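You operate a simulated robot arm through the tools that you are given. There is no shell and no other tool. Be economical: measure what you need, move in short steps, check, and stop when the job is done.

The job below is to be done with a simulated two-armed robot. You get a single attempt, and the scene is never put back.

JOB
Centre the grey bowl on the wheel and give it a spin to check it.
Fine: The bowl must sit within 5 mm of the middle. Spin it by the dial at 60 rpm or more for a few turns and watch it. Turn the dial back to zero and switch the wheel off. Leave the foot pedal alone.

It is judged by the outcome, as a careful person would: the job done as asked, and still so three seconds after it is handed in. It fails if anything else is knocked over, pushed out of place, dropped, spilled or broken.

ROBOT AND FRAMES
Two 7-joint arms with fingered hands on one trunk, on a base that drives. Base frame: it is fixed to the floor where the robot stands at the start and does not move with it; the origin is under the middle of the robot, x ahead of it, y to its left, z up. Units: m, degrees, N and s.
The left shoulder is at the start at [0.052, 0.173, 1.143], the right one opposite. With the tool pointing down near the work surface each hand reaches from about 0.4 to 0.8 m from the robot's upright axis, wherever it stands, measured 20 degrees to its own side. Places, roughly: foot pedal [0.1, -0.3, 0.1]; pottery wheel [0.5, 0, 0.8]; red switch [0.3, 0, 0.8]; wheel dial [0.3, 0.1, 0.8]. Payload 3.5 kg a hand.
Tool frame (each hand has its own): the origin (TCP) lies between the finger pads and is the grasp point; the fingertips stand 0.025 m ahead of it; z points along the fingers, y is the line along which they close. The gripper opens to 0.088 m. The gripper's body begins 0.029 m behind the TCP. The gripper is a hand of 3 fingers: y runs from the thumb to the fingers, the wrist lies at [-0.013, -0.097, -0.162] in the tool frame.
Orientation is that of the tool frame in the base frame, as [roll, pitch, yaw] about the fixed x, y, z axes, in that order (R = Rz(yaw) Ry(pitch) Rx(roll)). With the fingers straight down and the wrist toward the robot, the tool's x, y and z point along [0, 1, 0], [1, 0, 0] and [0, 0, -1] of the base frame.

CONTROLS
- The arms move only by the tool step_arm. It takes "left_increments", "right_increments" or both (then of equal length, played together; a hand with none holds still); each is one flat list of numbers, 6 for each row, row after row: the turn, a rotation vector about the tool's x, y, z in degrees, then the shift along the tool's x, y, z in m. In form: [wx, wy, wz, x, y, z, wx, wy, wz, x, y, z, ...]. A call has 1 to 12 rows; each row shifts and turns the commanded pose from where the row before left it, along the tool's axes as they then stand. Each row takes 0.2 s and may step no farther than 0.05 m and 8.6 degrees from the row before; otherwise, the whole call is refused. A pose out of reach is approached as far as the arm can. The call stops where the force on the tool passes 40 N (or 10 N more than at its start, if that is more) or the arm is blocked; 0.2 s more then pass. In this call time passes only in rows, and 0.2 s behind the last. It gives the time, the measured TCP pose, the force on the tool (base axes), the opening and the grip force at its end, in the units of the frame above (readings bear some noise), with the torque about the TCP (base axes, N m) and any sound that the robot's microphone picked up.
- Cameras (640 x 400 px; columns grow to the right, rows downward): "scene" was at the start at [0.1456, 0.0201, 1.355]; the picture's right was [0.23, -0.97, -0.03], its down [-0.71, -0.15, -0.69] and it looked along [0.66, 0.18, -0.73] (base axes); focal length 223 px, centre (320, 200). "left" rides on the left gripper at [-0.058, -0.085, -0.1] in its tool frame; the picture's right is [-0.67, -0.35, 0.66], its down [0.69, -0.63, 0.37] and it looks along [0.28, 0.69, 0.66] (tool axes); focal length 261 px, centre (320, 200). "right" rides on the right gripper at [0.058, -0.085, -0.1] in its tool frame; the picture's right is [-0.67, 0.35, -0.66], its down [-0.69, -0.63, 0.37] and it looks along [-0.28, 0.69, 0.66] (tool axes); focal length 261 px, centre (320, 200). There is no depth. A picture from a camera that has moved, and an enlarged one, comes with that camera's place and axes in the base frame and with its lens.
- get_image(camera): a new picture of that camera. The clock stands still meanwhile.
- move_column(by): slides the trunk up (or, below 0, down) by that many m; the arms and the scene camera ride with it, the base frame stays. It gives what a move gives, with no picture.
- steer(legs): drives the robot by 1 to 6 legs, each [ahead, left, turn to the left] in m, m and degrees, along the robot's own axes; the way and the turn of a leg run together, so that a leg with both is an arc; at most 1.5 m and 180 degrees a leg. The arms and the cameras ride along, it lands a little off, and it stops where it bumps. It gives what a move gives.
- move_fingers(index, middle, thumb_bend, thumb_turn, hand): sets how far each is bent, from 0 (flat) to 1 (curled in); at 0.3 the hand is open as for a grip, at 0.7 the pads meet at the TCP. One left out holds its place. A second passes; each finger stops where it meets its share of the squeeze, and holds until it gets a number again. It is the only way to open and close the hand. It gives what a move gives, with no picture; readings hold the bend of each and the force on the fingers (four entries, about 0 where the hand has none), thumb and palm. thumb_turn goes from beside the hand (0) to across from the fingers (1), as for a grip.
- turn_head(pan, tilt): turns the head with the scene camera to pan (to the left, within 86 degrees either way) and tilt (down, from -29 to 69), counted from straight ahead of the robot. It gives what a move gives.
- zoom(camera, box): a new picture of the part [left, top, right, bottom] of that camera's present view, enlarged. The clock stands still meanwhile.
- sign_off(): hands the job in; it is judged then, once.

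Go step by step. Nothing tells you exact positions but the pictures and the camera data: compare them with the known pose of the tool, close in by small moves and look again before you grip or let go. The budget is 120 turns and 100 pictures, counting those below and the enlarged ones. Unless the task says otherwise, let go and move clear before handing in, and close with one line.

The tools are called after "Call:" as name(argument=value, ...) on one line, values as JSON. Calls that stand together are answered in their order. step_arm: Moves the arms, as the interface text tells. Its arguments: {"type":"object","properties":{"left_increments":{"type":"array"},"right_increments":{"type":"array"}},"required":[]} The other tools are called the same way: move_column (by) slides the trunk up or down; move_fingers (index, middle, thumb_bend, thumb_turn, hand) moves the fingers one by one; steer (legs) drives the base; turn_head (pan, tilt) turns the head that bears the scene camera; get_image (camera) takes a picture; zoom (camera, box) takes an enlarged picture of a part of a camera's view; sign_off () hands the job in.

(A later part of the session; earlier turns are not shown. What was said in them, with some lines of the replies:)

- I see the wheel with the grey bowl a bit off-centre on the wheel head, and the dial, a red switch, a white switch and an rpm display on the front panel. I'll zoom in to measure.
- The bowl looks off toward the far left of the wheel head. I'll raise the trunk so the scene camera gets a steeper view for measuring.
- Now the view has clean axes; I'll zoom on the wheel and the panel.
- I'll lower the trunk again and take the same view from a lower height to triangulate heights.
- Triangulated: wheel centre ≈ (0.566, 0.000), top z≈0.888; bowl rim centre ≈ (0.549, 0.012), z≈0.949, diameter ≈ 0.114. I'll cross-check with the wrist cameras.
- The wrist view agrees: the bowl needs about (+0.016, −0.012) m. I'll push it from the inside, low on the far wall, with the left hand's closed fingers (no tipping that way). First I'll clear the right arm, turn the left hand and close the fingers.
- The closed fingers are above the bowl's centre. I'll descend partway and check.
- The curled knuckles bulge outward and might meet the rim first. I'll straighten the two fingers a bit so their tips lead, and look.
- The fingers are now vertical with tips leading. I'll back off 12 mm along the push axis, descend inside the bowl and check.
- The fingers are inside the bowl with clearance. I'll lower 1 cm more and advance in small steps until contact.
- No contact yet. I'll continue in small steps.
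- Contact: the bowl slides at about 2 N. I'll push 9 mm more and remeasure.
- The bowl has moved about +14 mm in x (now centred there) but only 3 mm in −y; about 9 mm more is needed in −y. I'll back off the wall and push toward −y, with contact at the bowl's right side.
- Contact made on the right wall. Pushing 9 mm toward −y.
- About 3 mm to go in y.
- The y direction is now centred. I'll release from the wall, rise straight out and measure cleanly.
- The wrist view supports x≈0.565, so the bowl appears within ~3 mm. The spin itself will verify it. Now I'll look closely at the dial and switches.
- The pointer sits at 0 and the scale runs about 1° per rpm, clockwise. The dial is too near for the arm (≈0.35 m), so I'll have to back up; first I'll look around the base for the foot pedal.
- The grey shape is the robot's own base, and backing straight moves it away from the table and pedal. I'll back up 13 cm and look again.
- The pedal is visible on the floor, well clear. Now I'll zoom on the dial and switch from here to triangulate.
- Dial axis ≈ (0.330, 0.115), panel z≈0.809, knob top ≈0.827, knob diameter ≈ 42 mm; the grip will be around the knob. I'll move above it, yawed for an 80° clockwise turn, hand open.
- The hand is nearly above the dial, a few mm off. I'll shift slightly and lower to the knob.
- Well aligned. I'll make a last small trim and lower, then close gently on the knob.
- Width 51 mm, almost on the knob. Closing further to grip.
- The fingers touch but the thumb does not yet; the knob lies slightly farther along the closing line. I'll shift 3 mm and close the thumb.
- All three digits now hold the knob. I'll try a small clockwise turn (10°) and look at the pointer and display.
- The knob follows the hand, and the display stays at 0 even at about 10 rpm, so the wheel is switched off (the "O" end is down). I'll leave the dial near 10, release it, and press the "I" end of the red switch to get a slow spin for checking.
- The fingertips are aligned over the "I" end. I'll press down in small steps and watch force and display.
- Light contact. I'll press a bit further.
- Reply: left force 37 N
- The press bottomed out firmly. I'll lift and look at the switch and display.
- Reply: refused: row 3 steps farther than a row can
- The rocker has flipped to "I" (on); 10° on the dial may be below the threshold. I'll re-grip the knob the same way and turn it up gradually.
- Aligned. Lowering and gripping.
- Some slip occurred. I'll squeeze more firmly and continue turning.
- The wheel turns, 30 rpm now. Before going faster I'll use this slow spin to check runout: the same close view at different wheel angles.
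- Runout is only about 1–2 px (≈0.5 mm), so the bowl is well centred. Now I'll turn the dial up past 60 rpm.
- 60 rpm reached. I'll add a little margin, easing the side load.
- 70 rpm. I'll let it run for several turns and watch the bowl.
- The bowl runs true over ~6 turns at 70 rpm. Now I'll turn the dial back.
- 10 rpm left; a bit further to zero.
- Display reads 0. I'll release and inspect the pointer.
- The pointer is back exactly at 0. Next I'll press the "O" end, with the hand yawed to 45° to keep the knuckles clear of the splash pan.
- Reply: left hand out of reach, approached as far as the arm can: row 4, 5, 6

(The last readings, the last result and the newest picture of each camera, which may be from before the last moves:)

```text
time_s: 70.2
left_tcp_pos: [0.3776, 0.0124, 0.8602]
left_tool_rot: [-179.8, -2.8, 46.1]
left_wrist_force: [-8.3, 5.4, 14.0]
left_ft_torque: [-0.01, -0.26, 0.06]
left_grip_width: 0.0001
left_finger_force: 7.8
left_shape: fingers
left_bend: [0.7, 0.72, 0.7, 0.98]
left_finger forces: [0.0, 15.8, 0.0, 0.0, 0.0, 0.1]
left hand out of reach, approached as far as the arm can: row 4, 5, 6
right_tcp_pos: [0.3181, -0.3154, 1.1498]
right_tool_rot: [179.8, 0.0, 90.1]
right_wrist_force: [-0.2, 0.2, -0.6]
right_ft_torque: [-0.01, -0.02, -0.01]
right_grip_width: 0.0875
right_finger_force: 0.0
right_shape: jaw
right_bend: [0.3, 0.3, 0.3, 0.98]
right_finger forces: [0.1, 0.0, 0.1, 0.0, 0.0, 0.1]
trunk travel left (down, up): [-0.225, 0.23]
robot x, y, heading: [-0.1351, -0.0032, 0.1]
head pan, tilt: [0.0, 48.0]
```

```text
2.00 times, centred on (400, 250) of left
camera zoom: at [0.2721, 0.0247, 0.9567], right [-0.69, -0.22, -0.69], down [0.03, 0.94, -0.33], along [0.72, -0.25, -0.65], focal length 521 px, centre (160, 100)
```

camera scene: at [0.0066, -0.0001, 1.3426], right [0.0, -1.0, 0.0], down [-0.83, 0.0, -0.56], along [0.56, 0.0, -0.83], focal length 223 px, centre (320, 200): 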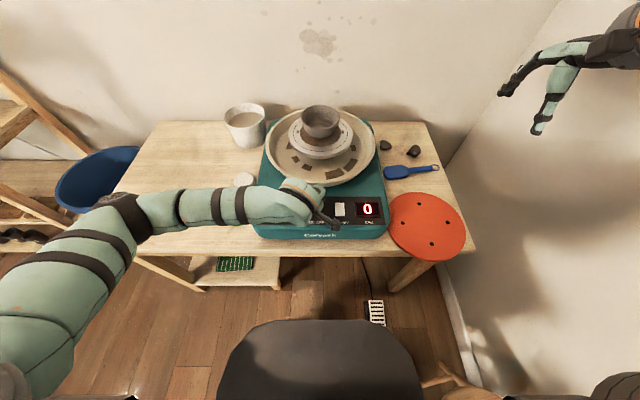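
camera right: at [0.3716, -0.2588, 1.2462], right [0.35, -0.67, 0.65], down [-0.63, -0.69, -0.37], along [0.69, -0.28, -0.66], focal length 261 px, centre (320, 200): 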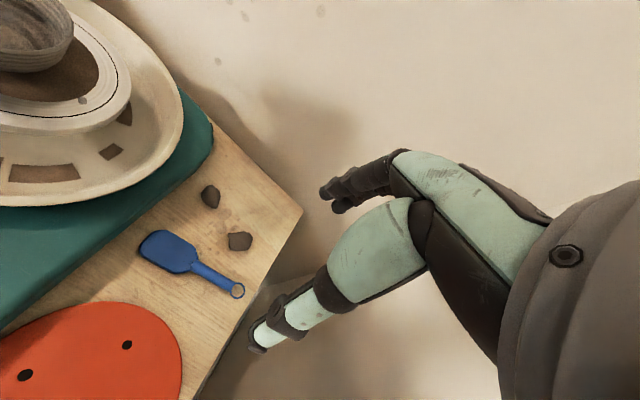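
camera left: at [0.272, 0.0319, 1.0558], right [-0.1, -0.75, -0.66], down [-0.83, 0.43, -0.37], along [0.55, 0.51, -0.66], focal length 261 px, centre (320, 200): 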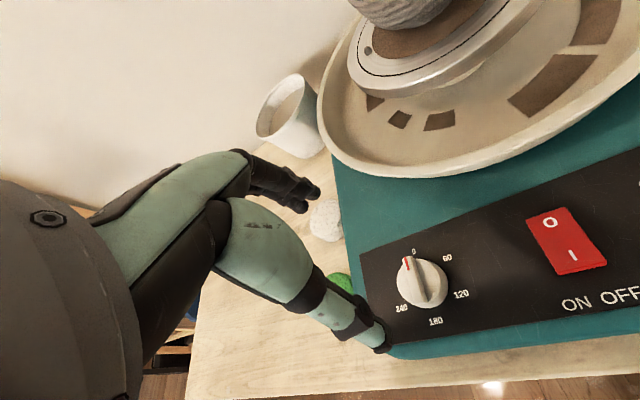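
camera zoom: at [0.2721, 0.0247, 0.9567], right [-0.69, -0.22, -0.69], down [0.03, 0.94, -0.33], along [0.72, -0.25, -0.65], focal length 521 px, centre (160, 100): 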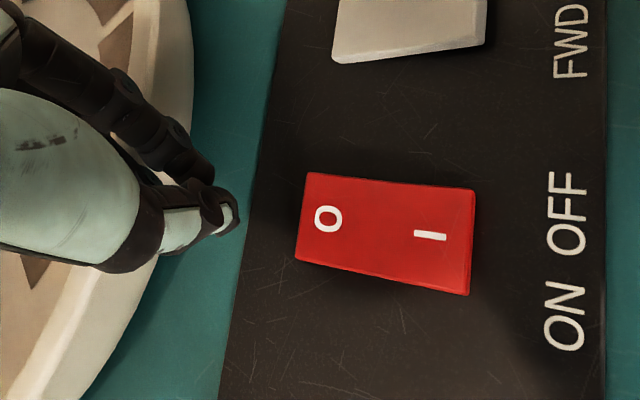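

The arm was briefly limited in reach and a knuckle touched the pan edge. I'll lift straight up at once and check that nothing moved.

Call:
step_arm(left_increments=[0, 0, 0, 0, 0, -0.03, 0, 0, 0, 0, 0, -0.03])

Call:
get_image(camera="scene")

Call:
zoom(camera="scene", box=[280, 99, 360, 149])

```text
time_s: 71.0
left_tcp_pos: [0.3842, 0.0384, 0.9011]
left_tool_rot: [-177.1, -4.5, 48.1]
left_wrist_force: [-0.3, 0.7, 0.3]
left_ft_torque: [-0.03, -0.02, -0.03]
left_grip_width: 0.0
left_finger_force: 0.1
left_shape: fingers
left_bend: [0.7, 0.7, 0.7, 0.98]
left_finger forces: [0.0, 0.0, 0.0, 0.0, 0.0, 0.1]
right_tcp_pos: [0.3239, -0.3169, 1.1466]
right_tool_rot: [-179.8, -0.1, 90.0]
right_wrist_force: [-0.2, -0.3, -0.5]
right_ft_torque: [0.04, -0.02, 0.01]
right_grip_width: 0.0877
right_finger_force: 0.1
right_shape: jaw
right_bend: [0.3, 0.3, 0.3, 0.98]
right_finger forces: [0.0, 0.0, 0.1, 0.0, 0.0, 0.0]
trunk travel left (down, up): [-0.225, 0.23]
robot x, y, heading: [-0.1319, 0.0014, 0.1]
head pan, tilt: [0.0, 48.0]
stopped in row 2 (left hand): the arm was blocked; the commanded pose is now the measured one
```

```text
17 pictures are left
camera scene: at [0.0066, -0.0002, 1.3426], right [0.0, -1.0, 0.0], down [-0.83, 0.0, -0.56], along [0.56, 0.0, -0.83], focal length 223 px, centre (320, 200)
```

scene: 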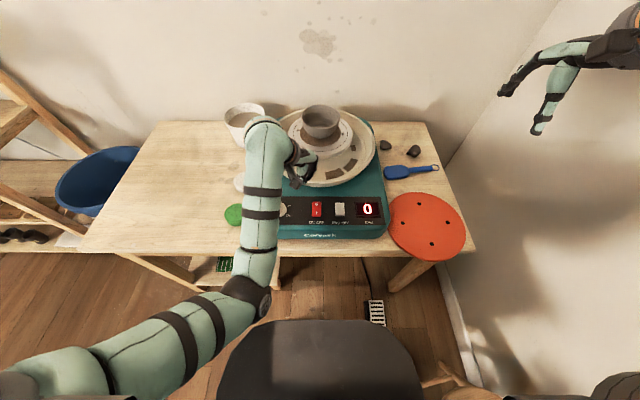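

```text
8.00 times, centred on (320, 124) of scene
camera zoom: at [0.0066, -0.0002, 1.3426], right [0.0, -1.0, 0.0], down [-0.83, 0.0, -0.56], along [0.56, 0.0, -0.83], focal length 1781 px, centre (320, 808)
```

zoom: 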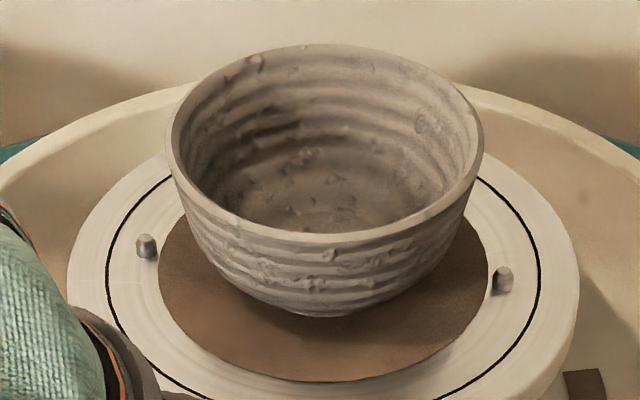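

The bowl and wheel are unaffected. The left arm folded awkwardly, so I'll raise it and carry it back to its own side, then use the right hand for the "O" end.

Call:
step_arm(left_increments=[0, 0, 0, 0, 0, -0.02, 0, 0, 0, 0, 0, -0.03, 0, 0, 0, 0, 0, -0.04, 0, 0, 0, 0, 0, -0.04])

Call:
get_image(camera="scene")

```text
time_s: 72.2
left_tcp_pos: [0.4, 0.0621, 1.0296]
left_tool_rot: [-175.9, -7.8, 51.8]
left_wrist_force: [0.2, -0.6, 0.5]
left_ft_torque: [0.01, 0.0, 0.03]
left_grip_width: 0.0
left_finger_force: 0.1
left_shape: fingers
left_bend: [0.7, 0.7, 0.7, 0.98]
left_finger forces: [0.0, 0.1, 0.0, 0.0, 0.1, 0.0]
right_tcp_pos: [0.324, -0.3168, 1.1468]
right_tool_rot: [-180.0, 0.1, 90.1]
right_wrist_force: [-0.4, 0.1, -0.4]
right_ft_torque: [-0.01, -0.04, 0.0]
right_grip_width: 0.0874
right_finger_force: 0.1
right_shape: jaw
right_bend: [0.3, 0.3, 0.3, 0.98]
right_finger forces: [0.0, 0.0, 0.0, 0.1, 0.0, 0.0]
trunk travel left (down, up): [-0.225, 0.23]
robot x, y, heading: [-0.134, -0.0007, 0.3]
head pan, tilt: [0.0, 48.0]
stopped in row 4 (left hand): the arm was blocked; the commanded pose is now the measured one
```

```text
15 pictures are left
camera scene: at [0.007, 0.0003, 1.3425], right [0.0, -1.0, 0.0], down [-0.83, 0.0, -0.56], along [0.56, 0.0, -0.83], focal length 223 px, centre (320, 200)
```

scene: 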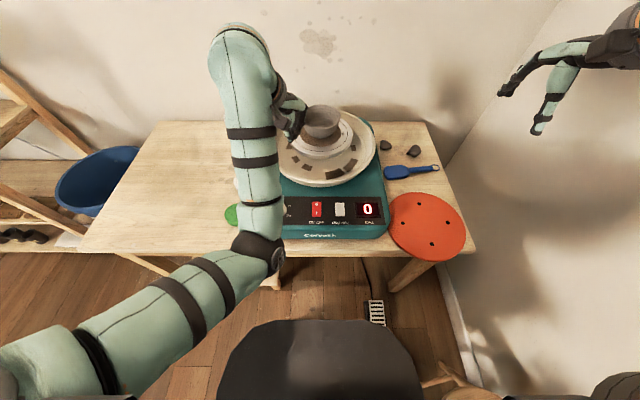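

Call:
step_arm(left_increments=[0, 0, -8, 0.016, -0.012, 0, 0, 0, -8, 0.018, -0.01, 0, 0, 0, -8, 0.02, -0.006, 0, 0, 0, -8, 0.02, -0.003, 0])

Call:
get_image(camera="scene")

```text
time_s: 73.2
left_tcp_pos: [0.4074, 0.1603, 1.0439]
left_tool_rot: [178.8, -10.7, 86.0]
left_wrist_force: [0.5, -0.1, -0.2]
left_ft_torque: [-0.01, -0.01, 0.02]
left_grip_width: 0.0
left_finger_force: 0.0
left_shape: fingers
left_bend: [0.7, 0.7, 0.7, 0.98]
left_finger forces: [0.1, 0.1, 0.1, 0.0, 0.1, 0.0]
right_tcp_pos: [0.324, -0.3158, 1.1461]
right_tool_rot: [-179.9, 0.1, 90.1]
right_wrist_force: [-0.1, 0.4, -0.9]
right_ft_torque: [0.02, 0.01, 0.0]
right_grip_width: 0.088
right_finger_force: 0.0
right_shape: jaw
right_bend: [0.3, 0.3, 0.3, 0.98]
right_finger forces: [0.1, 0.0, 0.1, 0.0, 0.0, 0.0]
trunk travel left (down, up): [-0.225, 0.23]
robot x, y, heading: [-0.1329, -0.0032, 0.1]
head pan, tilt: [0.0, 48.0]
```

```text
14 pictures are left
camera scene: at [0.0068, 0.0001, 1.3426], right [0.0, -1.0, 0.0], down [-0.83, 0.0, -0.56], along [0.56, 0.0, -0.83], focal length 223 px, centre (320, 200)
```

scene: 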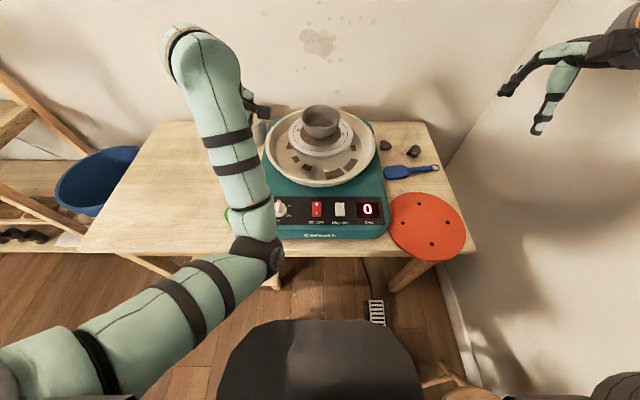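

It's unwinding well. I'll carry the left hand further left and up.

Call:
step_arm(left_increments=[0, 0, 0, 0.03, 0, -0.01, 0, 0, 0, 0.03, 0, -0.01, 0, 0, 0, 0.03, 0, -0.01, 0, 0, 0, 0.03, 0, -0.01], right_increments=[0, 0, -8, 0, 0, 0, 0, 0, -8, 0, 0, 0, 0, 0, -8, 0, 0, 0, 0, 0, -8, 0, 0, 0])

Call:
move_fingers(hand="right", index=0.7, middle=0.7, thumb_bend=0.7)

Call:
get_image(camera="scene")

```text
time_s: 74.2
left_tcp_pos: [0.4155, 0.2503, 1.1013]
left_tool_rot: [179.4, -8.5, 83.6]
left_wrist_force: [-0.4, 0.9, -0.4]
left_ft_torque: [-0.02, 0.0, 0.01]
left_grip_width: 0.0001
left_finger_force: 0.0
left_shape: fingers
left_bend: [0.7, 0.7, 0.7, 0.98]
left_finger forces: [0.1, 0.0, 0.1, 0.1, 0.0, 0.0]
right_tcp_pos: [0.3265, -0.2804, 1.147]
right_tool_rot: [-179.4, -1.1, 109.1]
right_wrist_force: [0.1, 1.1, 0.3]
right_ft_torque: [-0.01, 0.0, 0.0]
right_grip_width: 0.0873
right_finger_force: 0.1
right_shape: jaw
right_bend: [0.3, 0.3, 0.3, 0.98]
right_finger forces: [0.1, 0.1, 0.0, 0.1, 0.0, 0.0]
right hand out of reach, approached as far as the arm can: row 2, 3, 4
trunk travel left (down, up): [-0.225, 0.23]
robot x, y, heading: [-0.1323, 0.0012, 0.0]
head pan, tilt: [0.0, 48.0]
```

```text
time_s: 75.2
left_tcp_pos: [0.4157, 0.2499, 1.1003]
left_tool_rot: [179.4, -8.6, 83.8]
left_wrist_force: [-0.1, 0.8, 0.1]
left_ft_torque: [-0.03, 0.03, 0.0]
left_grip_width: 0.0003
left_finger_force: 0.0
left_shape: fingers
left_bend: [0.7, 0.7, 0.7, 0.98]
left_finger forces: [0.0, 0.1, 0.2, 0.0, 0.0, 0.0]
right_tcp_pos: [0.3266, -0.2822, 1.1472]
right_tool_rot: [-179.3, -1.2, 109.1]
right_wrist_force: [0.5, 0.5, -0.3]
right_ft_torque: [-0.03, 0.01, 0.03]
right_grip_width: 0.0
right_finger_force: 0.1
right_shape: fingers
right_bend: [0.7, 0.7, 0.7, 0.98]
right_finger forces: [0.0, 0.0, 0.0, 0.0, 0.0, 0.0]
trunk travel left (down, up): [-0.225, 0.23]
robot x, y, heading: [-0.13, 0.0017, 0.1]
head pan, tilt: [0.0, 48.0]
```

```text
13 pictures are left
camera scene: at [0.0068, -0.0001, 1.3426], right [0.0, -1.0, 0.0], down [-0.83, 0.0, -0.56], along [0.56, 0.0, -0.83], focal length 223 px, centre (320, 200)
```

scene: 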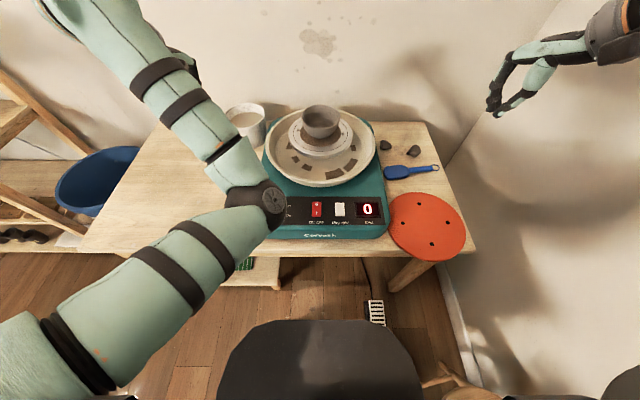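

The left elbow still sits inward. I'll swing the left arm well out to its side so that the right hand has room, and bring the right hand's command back in reach.

Call:
step_arm(left_increments=[0, 0, -5, 0.035, 0, -0.01, 0, 0, -5, 0.035, 0, -0.01, 0, 0, -5, 0.035, 0, 0, 0, 0, -5, 0.035, 0, 0, 0, 0, 0, 0.03, 0, 0], right_increments=[0, 0, 5, 0, 0, 0, 0, 0, 5, 0, 0, 0, 0, 0, 5, 0, 0, 0, 0, 0, 0, 0, 0, 0, 0, 0, 0, 0, 0, 0])

Call:
move_fingers(hand="right", index=0.42, middle=0.42, thumb_bend=0.3)

Call:
get_image(camera="scene")

```text
time_s: 76.4
left_tcp_pos: [0.4043, 0.415, 1.1451]
left_tool_rot: [176.5, -7.9, 104.1]
left_wrist_force: [0.1, 0.2, 0.0]
left_ft_torque: [-0.01, 0.01, -0.02]
left_grip_width: 0.0
left_finger_force: 0.0
left_shape: fingers
left_bend: [0.7, 0.7, 0.7, 0.98]
left_finger forces: [0.1, 0.0, 0.0, 0.0, 0.0, 0.0]
right_tcp_pos: [0.3274, -0.282, 1.146]
right_tool_rot: [-179.1, -0.9, 94.0]
right_wrist_force: [-0.8, -0.7, 0.3]
right_ft_torque: [0.01, 0.0, 0.01]
right_grip_width: 0.0
right_finger_force: 0.0
right_shape: fingers
right_bend: [0.7, 0.7, 0.7, 0.98]
right_finger forces: [0.1, 0.0, 0.0, 0.1, 0.0, 0.0]
trunk travel left (down, up): [-0.225, 0.23]
robot x, y, heading: [-0.1331, -0.0015, 0.0]
head pan, tilt: [0.0, 48.0]
```

```text
time_s: 77.4
left_tcp_pos: [0.4036, 0.4142, 1.1454]
left_tool_rot: [176.4, -8.0, 104.1]
left_wrist_force: [0.4, -0.2, 0.5]
left_ft_torque: [0.01, 0.01, -0.02]
left_grip_width: 0.0
left_finger_force: 0.0
left_shape: fingers
left_bend: [0.7, 0.7, 0.7, 0.98]
left_finger forces: [0.0, 0.0, 0.1, 0.1, 0.0, 0.0]
right_tcp_pos: [0.3261, -0.2826, 1.1466]
right_tool_rot: [-179.1, -1.0, 94.2]
right_wrist_force: [0.4, -0.8, 0.0]
right_ft_torque: [-0.01, -0.02, 0.01]
right_grip_width: 0.0716
right_finger_force: 0.0
right_shape: fingers
right_bend: [0.42, 0.42, 0.3, 0.98]
right_finger forces: [0.0, 0.0, 0.1, 0.1, 0.1, 0.1]
trunk travel left (down, up): [-0.225, 0.23]
robot x, y, heading: [-0.1331, 0.0009, -0.1]
head pan, tilt: [0.0, 48.0]
```

```text
12 pictures are left
camera scene: at [0.0068, 0.0, 1.3426], right [0.0, -1.0, 0.0], down [-0.83, 0.0, -0.56], along [0.56, 0.0, -0.83], focal length 223 px, centre (320, 200)
```

scene: 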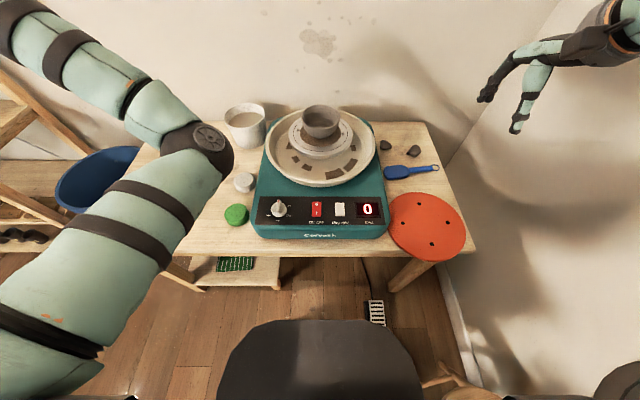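

Room is clear now. I'll bring the right hand over the "O" end with straight fingers.

Call:
step_arm(right_increments=[0, 0, 0, 0.0363, 0.0006, 0, 0, 0, 0, 0.0363, 0.0006, 0, 0, 0, 0, 0.0363, 0.0006, 0, 0, 0, 0, 0.0363, 0.0006, 0, 0, 0, 0, 0.0363, 0.0006, 0, 0, 0, 0, 0.0363, 0.0006, 0, 0, 0, 0, 0.0363, 0.0006, 0, 0, 0, 0, 0.0363, 0.0006, 0, 0, 0, 0, 0, 0, 0.045, 0, 0, 0, 0, 0, 0.045, 0, 0, 0, 0, 0, 0.045, 0, 0, 0, 0, 0, 0.045])

Call:
zoom(camera="right", box=[80, 120, 400, 320])

```text
time_s: 80.0
left_tcp_pos: [0.4053, 0.4129, 1.1447]
left_tool_rot: [176.4, -8.0, 104.0]
left_wrist_force: [0.5, -0.7, -0.3]
left_ft_torque: [0.03, -0.02, -0.02]
left_grip_width: 0.0
left_finger_force: 0.0
left_shape: fingers
left_bend: [0.7, 0.7, 0.7, 0.98]
left_finger forces: [0.0, 0.0, 0.0, 0.0, 0.1, 0.0]
right_tcp_pos: [0.3064, 0.0094, 0.9723]
right_tool_rot: [-179.1, -1.0, 94.1]
right_wrist_force: [0.1, -0.3, -0.3]
right_ft_torque: [0.02, -0.02, 0.0]
right_grip_width: 0.0718
right_finger_force: 0.0
right_shape: fingers
right_bend: [0.42, 0.42, 0.3, 0.98]
right_finger forces: [0.1, 0.0, 0.0, 0.0, 0.0, 0.0]
trunk travel left (down, up): [-0.225, 0.23]
robot x, y, heading: [-0.1323, 0.0049, -0.0]
head pan, tilt: [0.0, 48.0]
```

```text
2.00 times, centred on (240, 220) of right
camera zoom: at [0.2195, 0.06, 1.0735], right [0.41, -0.65, 0.64], down [-0.59, -0.72, -0.37], along [0.7, -0.22, -0.68], focal length 521 px, centre (480, 160)
```

zoom: 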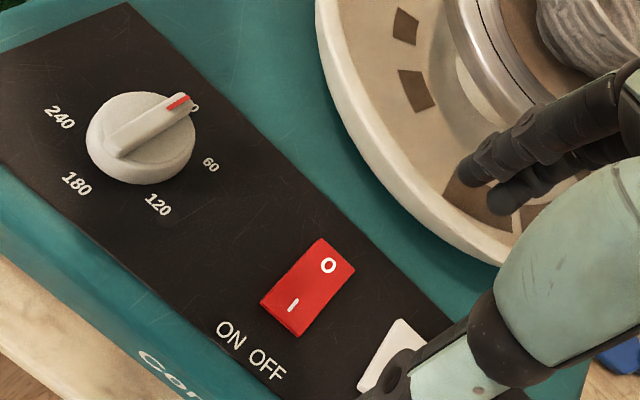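

The fingertips will land on the "O". Descending.

Call:
step_arm(right_increments=[0, 0, 0, 0, 0, 0.04, 0, 0, 0, 0, 0, 0.04, 0, 0, 0, 0, 0, 0.02, 0, 0, 0, 0, 0, 0.01])

Call:
zoom(camera="right", box=[80, 120, 400, 320])

Call:
zoom(camera="scene", box=[272, 160, 400, 240])

```text
time_s: 81.0
left_tcp_pos: [0.4052, 0.4146, 1.1456]
left_tool_rot: [176.4, -8.0, 104.1]
left_wrist_force: [0.1, -0.2, 0.0]
left_ft_torque: [0.01, 0.0, 0.0]
left_grip_width: 0.0
left_finger_force: 0.0
left_shape: fingers
left_bend: [0.7, 0.7, 0.7, 0.98]
left_finger forces: [0.1, 0.0, 0.1, 0.0, 0.1, 0.1]
right_tcp_pos: [0.3052, 0.0123, 0.8615]
right_tool_rot: [-179.0, -1.1, 94.1]
right_wrist_force: [0.3, -0.1, -0.7]
right_ft_torque: [0.02, 0.02, 0.05]
right_grip_width: 0.0716
right_finger_force: 0.0
right_shape: fingers
right_bend: [0.42, 0.42, 0.3, 0.98]
right_finger forces: [0.0, 0.1, 0.1, 0.0, 0.1, 0.0]
trunk travel left (down, up): [-0.225, 0.23]
robot x, y, heading: [-0.1335, 0.0014, -0.1]
head pan, tilt: [0.0, 48.0]
```

```text
2.00 times, centred on (240, 220) of right
camera zoom: at [0.2188, 0.0631, 0.9639], right [0.41, -0.65, 0.64], down [-0.59, -0.72, -0.37], along [0.7, -0.23, -0.68], focal length 521 px, centre (480, 160)
```

zoom: 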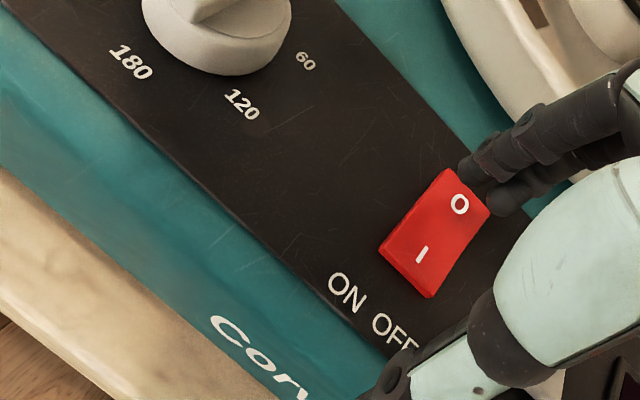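

```text
5.00 times, centred on (336, 200) of scene
camera zoom: at [0.0071, 0.0002, 1.3426], right [0.0, -1.0, 0.0], down [-0.83, 0.0, -0.56], along [0.56, 0.0, -0.83], focal length 1113 px, centre (240, 200)
```

zoom: 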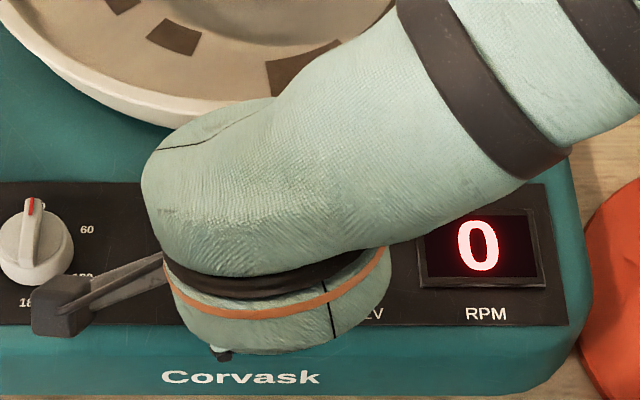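

Aligned on the "O" end. Pressing.

Call:
step_arm(right_increments=[0, 0, 0, 0, 0, 0.008, 0, 0, 0, 0, 0, 0.004, 0, 0, 0, 0, 0, 0.003, 0, 0, 0, 0, 0, 0.002, 0, 0, 0, 0, 0, 0.002])

Call:
zoom(camera="right", box=[80, 120, 400, 320])

```text
time_s: 82.2
left_tcp_pos: [0.4058, 0.4149, 1.1458]
left_tool_rot: [176.5, -8.0, 104.0]
left_wrist_force: [-0.7, 0.4, 0.2]
left_ft_torque: [0.04, -0.01, 0.03]
left_grip_width: 0.0001
left_finger_force: 0.0
left_shape: fingers
left_bend: [0.7, 0.7, 0.7, 0.98]
left_finger forces: [0.1, 0.0, 0.1, 0.0, 0.0, 0.0]
right_tcp_pos: [0.3063, 0.0122, 0.843]
right_tool_rot: [-179.0, -1.0, 94.0]
right_wrist_force: [-1.0, 0.5, 0.9]
right_ft_torque: [0.0, -0.06, 0.02]
right_grip_width: 0.0718
right_finger_force: 0.7
right_shape: fingers
right_bend: [0.42, 0.42, 0.3, 0.98]
right_finger forces: [0.0, 0.8, 0.0, 0.0, 0.1, 0.1]
trunk travel left (down, up): [-0.225, 0.23]
robot x, y, heading: [-0.1287, -0.0012, 0.2]
head pan, tilt: [0.0, 48.0]
```

```text
2.00 times, centred on (240, 220) of right
camera zoom: at [0.2183, 0.0628, 0.9446], right [0.41, -0.65, 0.64], down [-0.59, -0.72, -0.37], along [0.7, -0.22, -0.68], focal length 521 px, centre (480, 160)
```

zoom: 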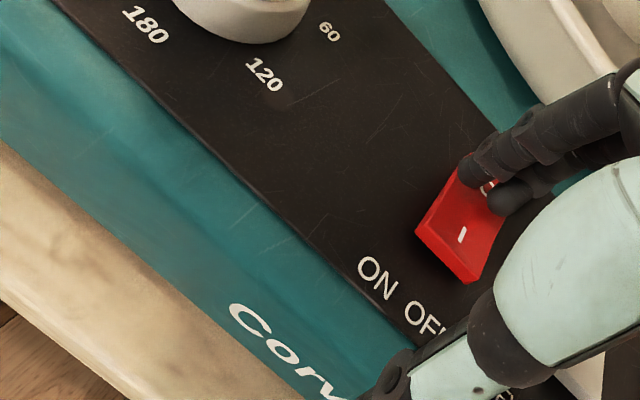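

Call:
step_arm(right_increments=[0, 0, 0, 0, 0, 0.002, 0, 0, 0, 0, 0, 0.002, 0, 0, 0, 0, 0, 0.001])

Call:
step_arm(right_increments=[0, 0, 0, 0, 0, -0.01, 0, 0, 0, 0, 0, -0.03, 0, 0, 0, 0, 0, -0.04, 0, 0, 0, 0, 0, -0.04, 0, 0, 0, -0.03, 0, -0.03, 0, 0, 0, -0.04, 0, -0.02, 0, 0, 0, -0.045, 0, 0, 0, 0, 0, -0.045, 0, 0, 0, 0, 0, -0.045, 0, 0, 0, 0, 0, -0.045, 0, 0])

Call:
zoom(camera="scene", box=[296, 185, 392, 245])

```text
time_s: 83.0
left_tcp_pos: [0.4015, 0.4132, 1.1476]
left_tool_rot: [176.2, -7.9, 103.9]
left_wrist_force: [-0.3, -0.3, 0.0]
left_ft_torque: [0.04, 0.0, 0.03]
left_grip_width: 0.0003
left_finger_force: 0.1
left_shape: fingers
left_bend: [0.7, 0.7, 0.7, 0.98]
left_finger forces: [0.0, 0.0, 0.1, 0.0, 0.0, 0.1]
right_tcp_pos: [0.3021, 0.0134, 0.8411]
right_tool_rot: [-179.4, -1.0, 94.1]
right_wrist_force: [1.1, -1.2, 29.9]
right_ft_torque: [-0.21, -1.2, -0.07]
right_grip_width: 0.0722
right_finger_force: 15.0
right_shape: fingers
right_bend: [0.42, 0.37, 0.3, 0.98]
right_finger forces: [1.6, 28.4, 0.0, 0.0, 0.1, 0.0]
trunk travel left (down, up): [-0.225, 0.23]
robot x, y, heading: [-0.1329, 0.0007, 0.2]
head pan, tilt: [0.0, 48.0]
```

```text
time_s: 85.2
left_tcp_pos: [0.4039, 0.4128, 1.1455]
left_tool_rot: [176.3, -8.0, 103.9]
left_wrist_force: [1.0, -0.8, 0.5]
left_ft_torque: [-0.03, -0.03, -0.01]
left_grip_width: 0.0
left_finger_force: 0.0
left_shape: fingers
left_bend: [0.7, 0.7, 0.7, 0.98]
left_finger forces: [0.0, 0.0, 0.0, 0.0, 0.1, 0.1]
right_tcp_pos: [0.3256, -0.2445, 1.004]
right_tool_rot: [-179.1, -1.1, 94.1]
right_wrist_force: [0.1, 0.0, -0.6]
right_ft_torque: [-0.01, 0.0, 0.01]
right_grip_width: 0.0719
right_finger_force: 0.0
right_shape: fingers
right_bend: [0.42, 0.42, 0.3, 0.98]
right_finger forces: [0.0, 0.0, 0.1, 0.1, 0.0, 0.1]
trunk travel left (down, up): [-0.225, 0.23]
robot x, y, heading: [-0.1316, -0.0036, 0.3]
head pan, tilt: [0.0, 48.0]
```

```text
6.67 times, centred on (344, 215) of scene
camera zoom: at [0.0061, -0.0017, 1.3427], right [0.0, -1.0, 0.0], down [-0.83, 0.0, -0.56], along [0.56, 0.0, -0.83], focal length 1484 px, centre (160, 100)
```

zoom: 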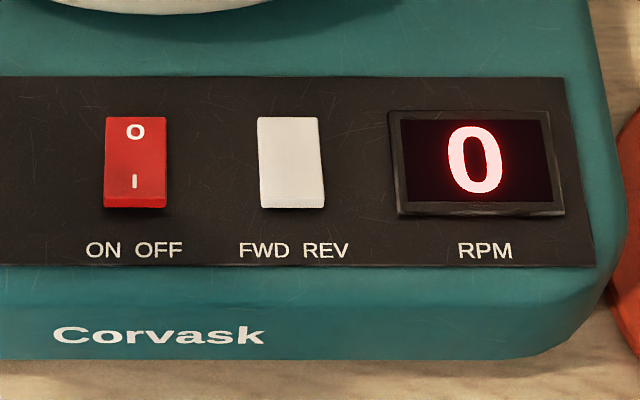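

The switch matches its original "off" look. One final check of the bowl, dial and surroundings.

Call:
get_image(camera="scene")

Call:
zoom(camera="scene", box=[280, 99, 360, 149])

Call:
zoom(camera="scene", box=[248, 185, 328, 235])

```text
6 pictures are left
camera scene: at [0.0061, -0.0017, 1.3427], right [0.0, -1.0, 0.0], down [-0.83, 0.0, -0.56], along [0.56, 0.0, -0.83], focal length 223 px, centre (320, 200)
```

scene: 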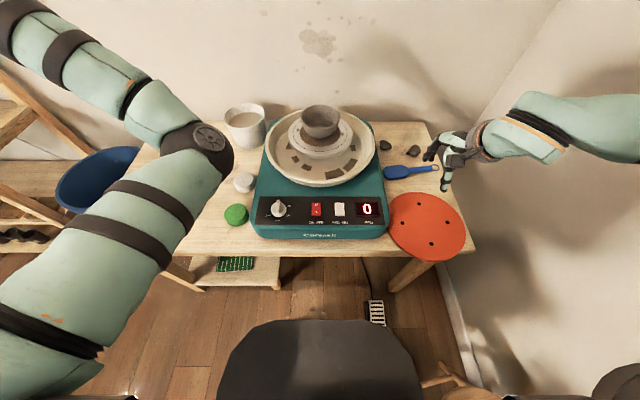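

```text
8.00 times, centred on (320, 124) of scene
camera zoom: at [0.0061, -0.0017, 1.3427], right [0.0, -1.0, 0.0], down [-0.83, 0.0, -0.56], along [0.56, 0.0, -0.83], focal length 1781 px, centre (320, 808)
```

zoom: 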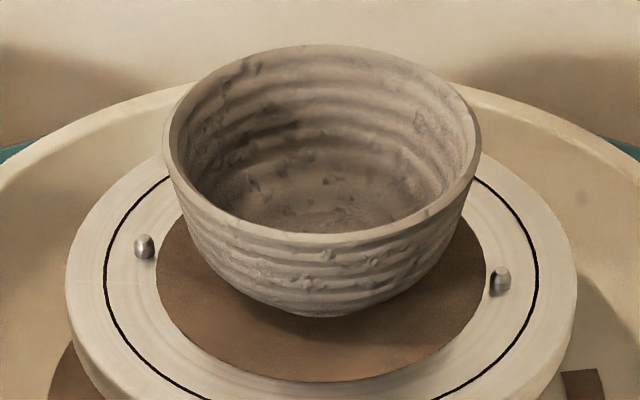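

```text
8.00 times, centred on (288, 210) of scene
camera zoom: at [0.0061, -0.0017, 1.3427], right [0.0, -1.0, 0.0], down [-0.83, 0.0, -0.56], along [0.56, 0.0, -0.83], focal length 1781 px, centre (576, 120)
```

zoom: 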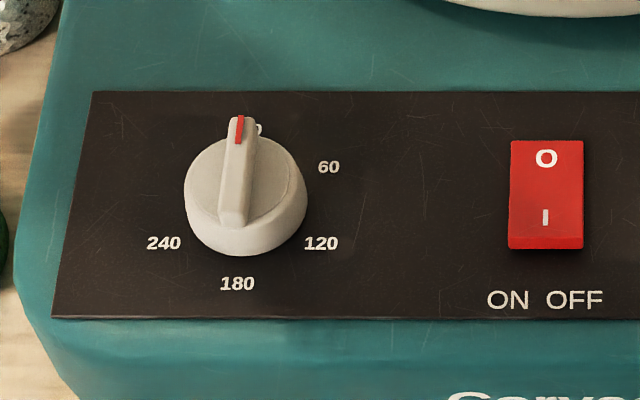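

The bowl is centred and still, the dial is at 0, the switch is at "O", everything else is in place, and both hands are clear. Handing in.

Call:
sign_off()

```text
The job is handed in.
```

The grey bowl is centred on the wheel: at slow spin its rim moved only about 0.5 mm off the axis, well inside 5 mm. It ran true for about six turns at 70 rpm by the dial. The dial is back at 0, the wheel is switched off and the foot pedal was not touched. While I was going for the off switch, a left-hand knuckle pressed the pan edge at about 16 N; I checked afterwards and nothing had moved.
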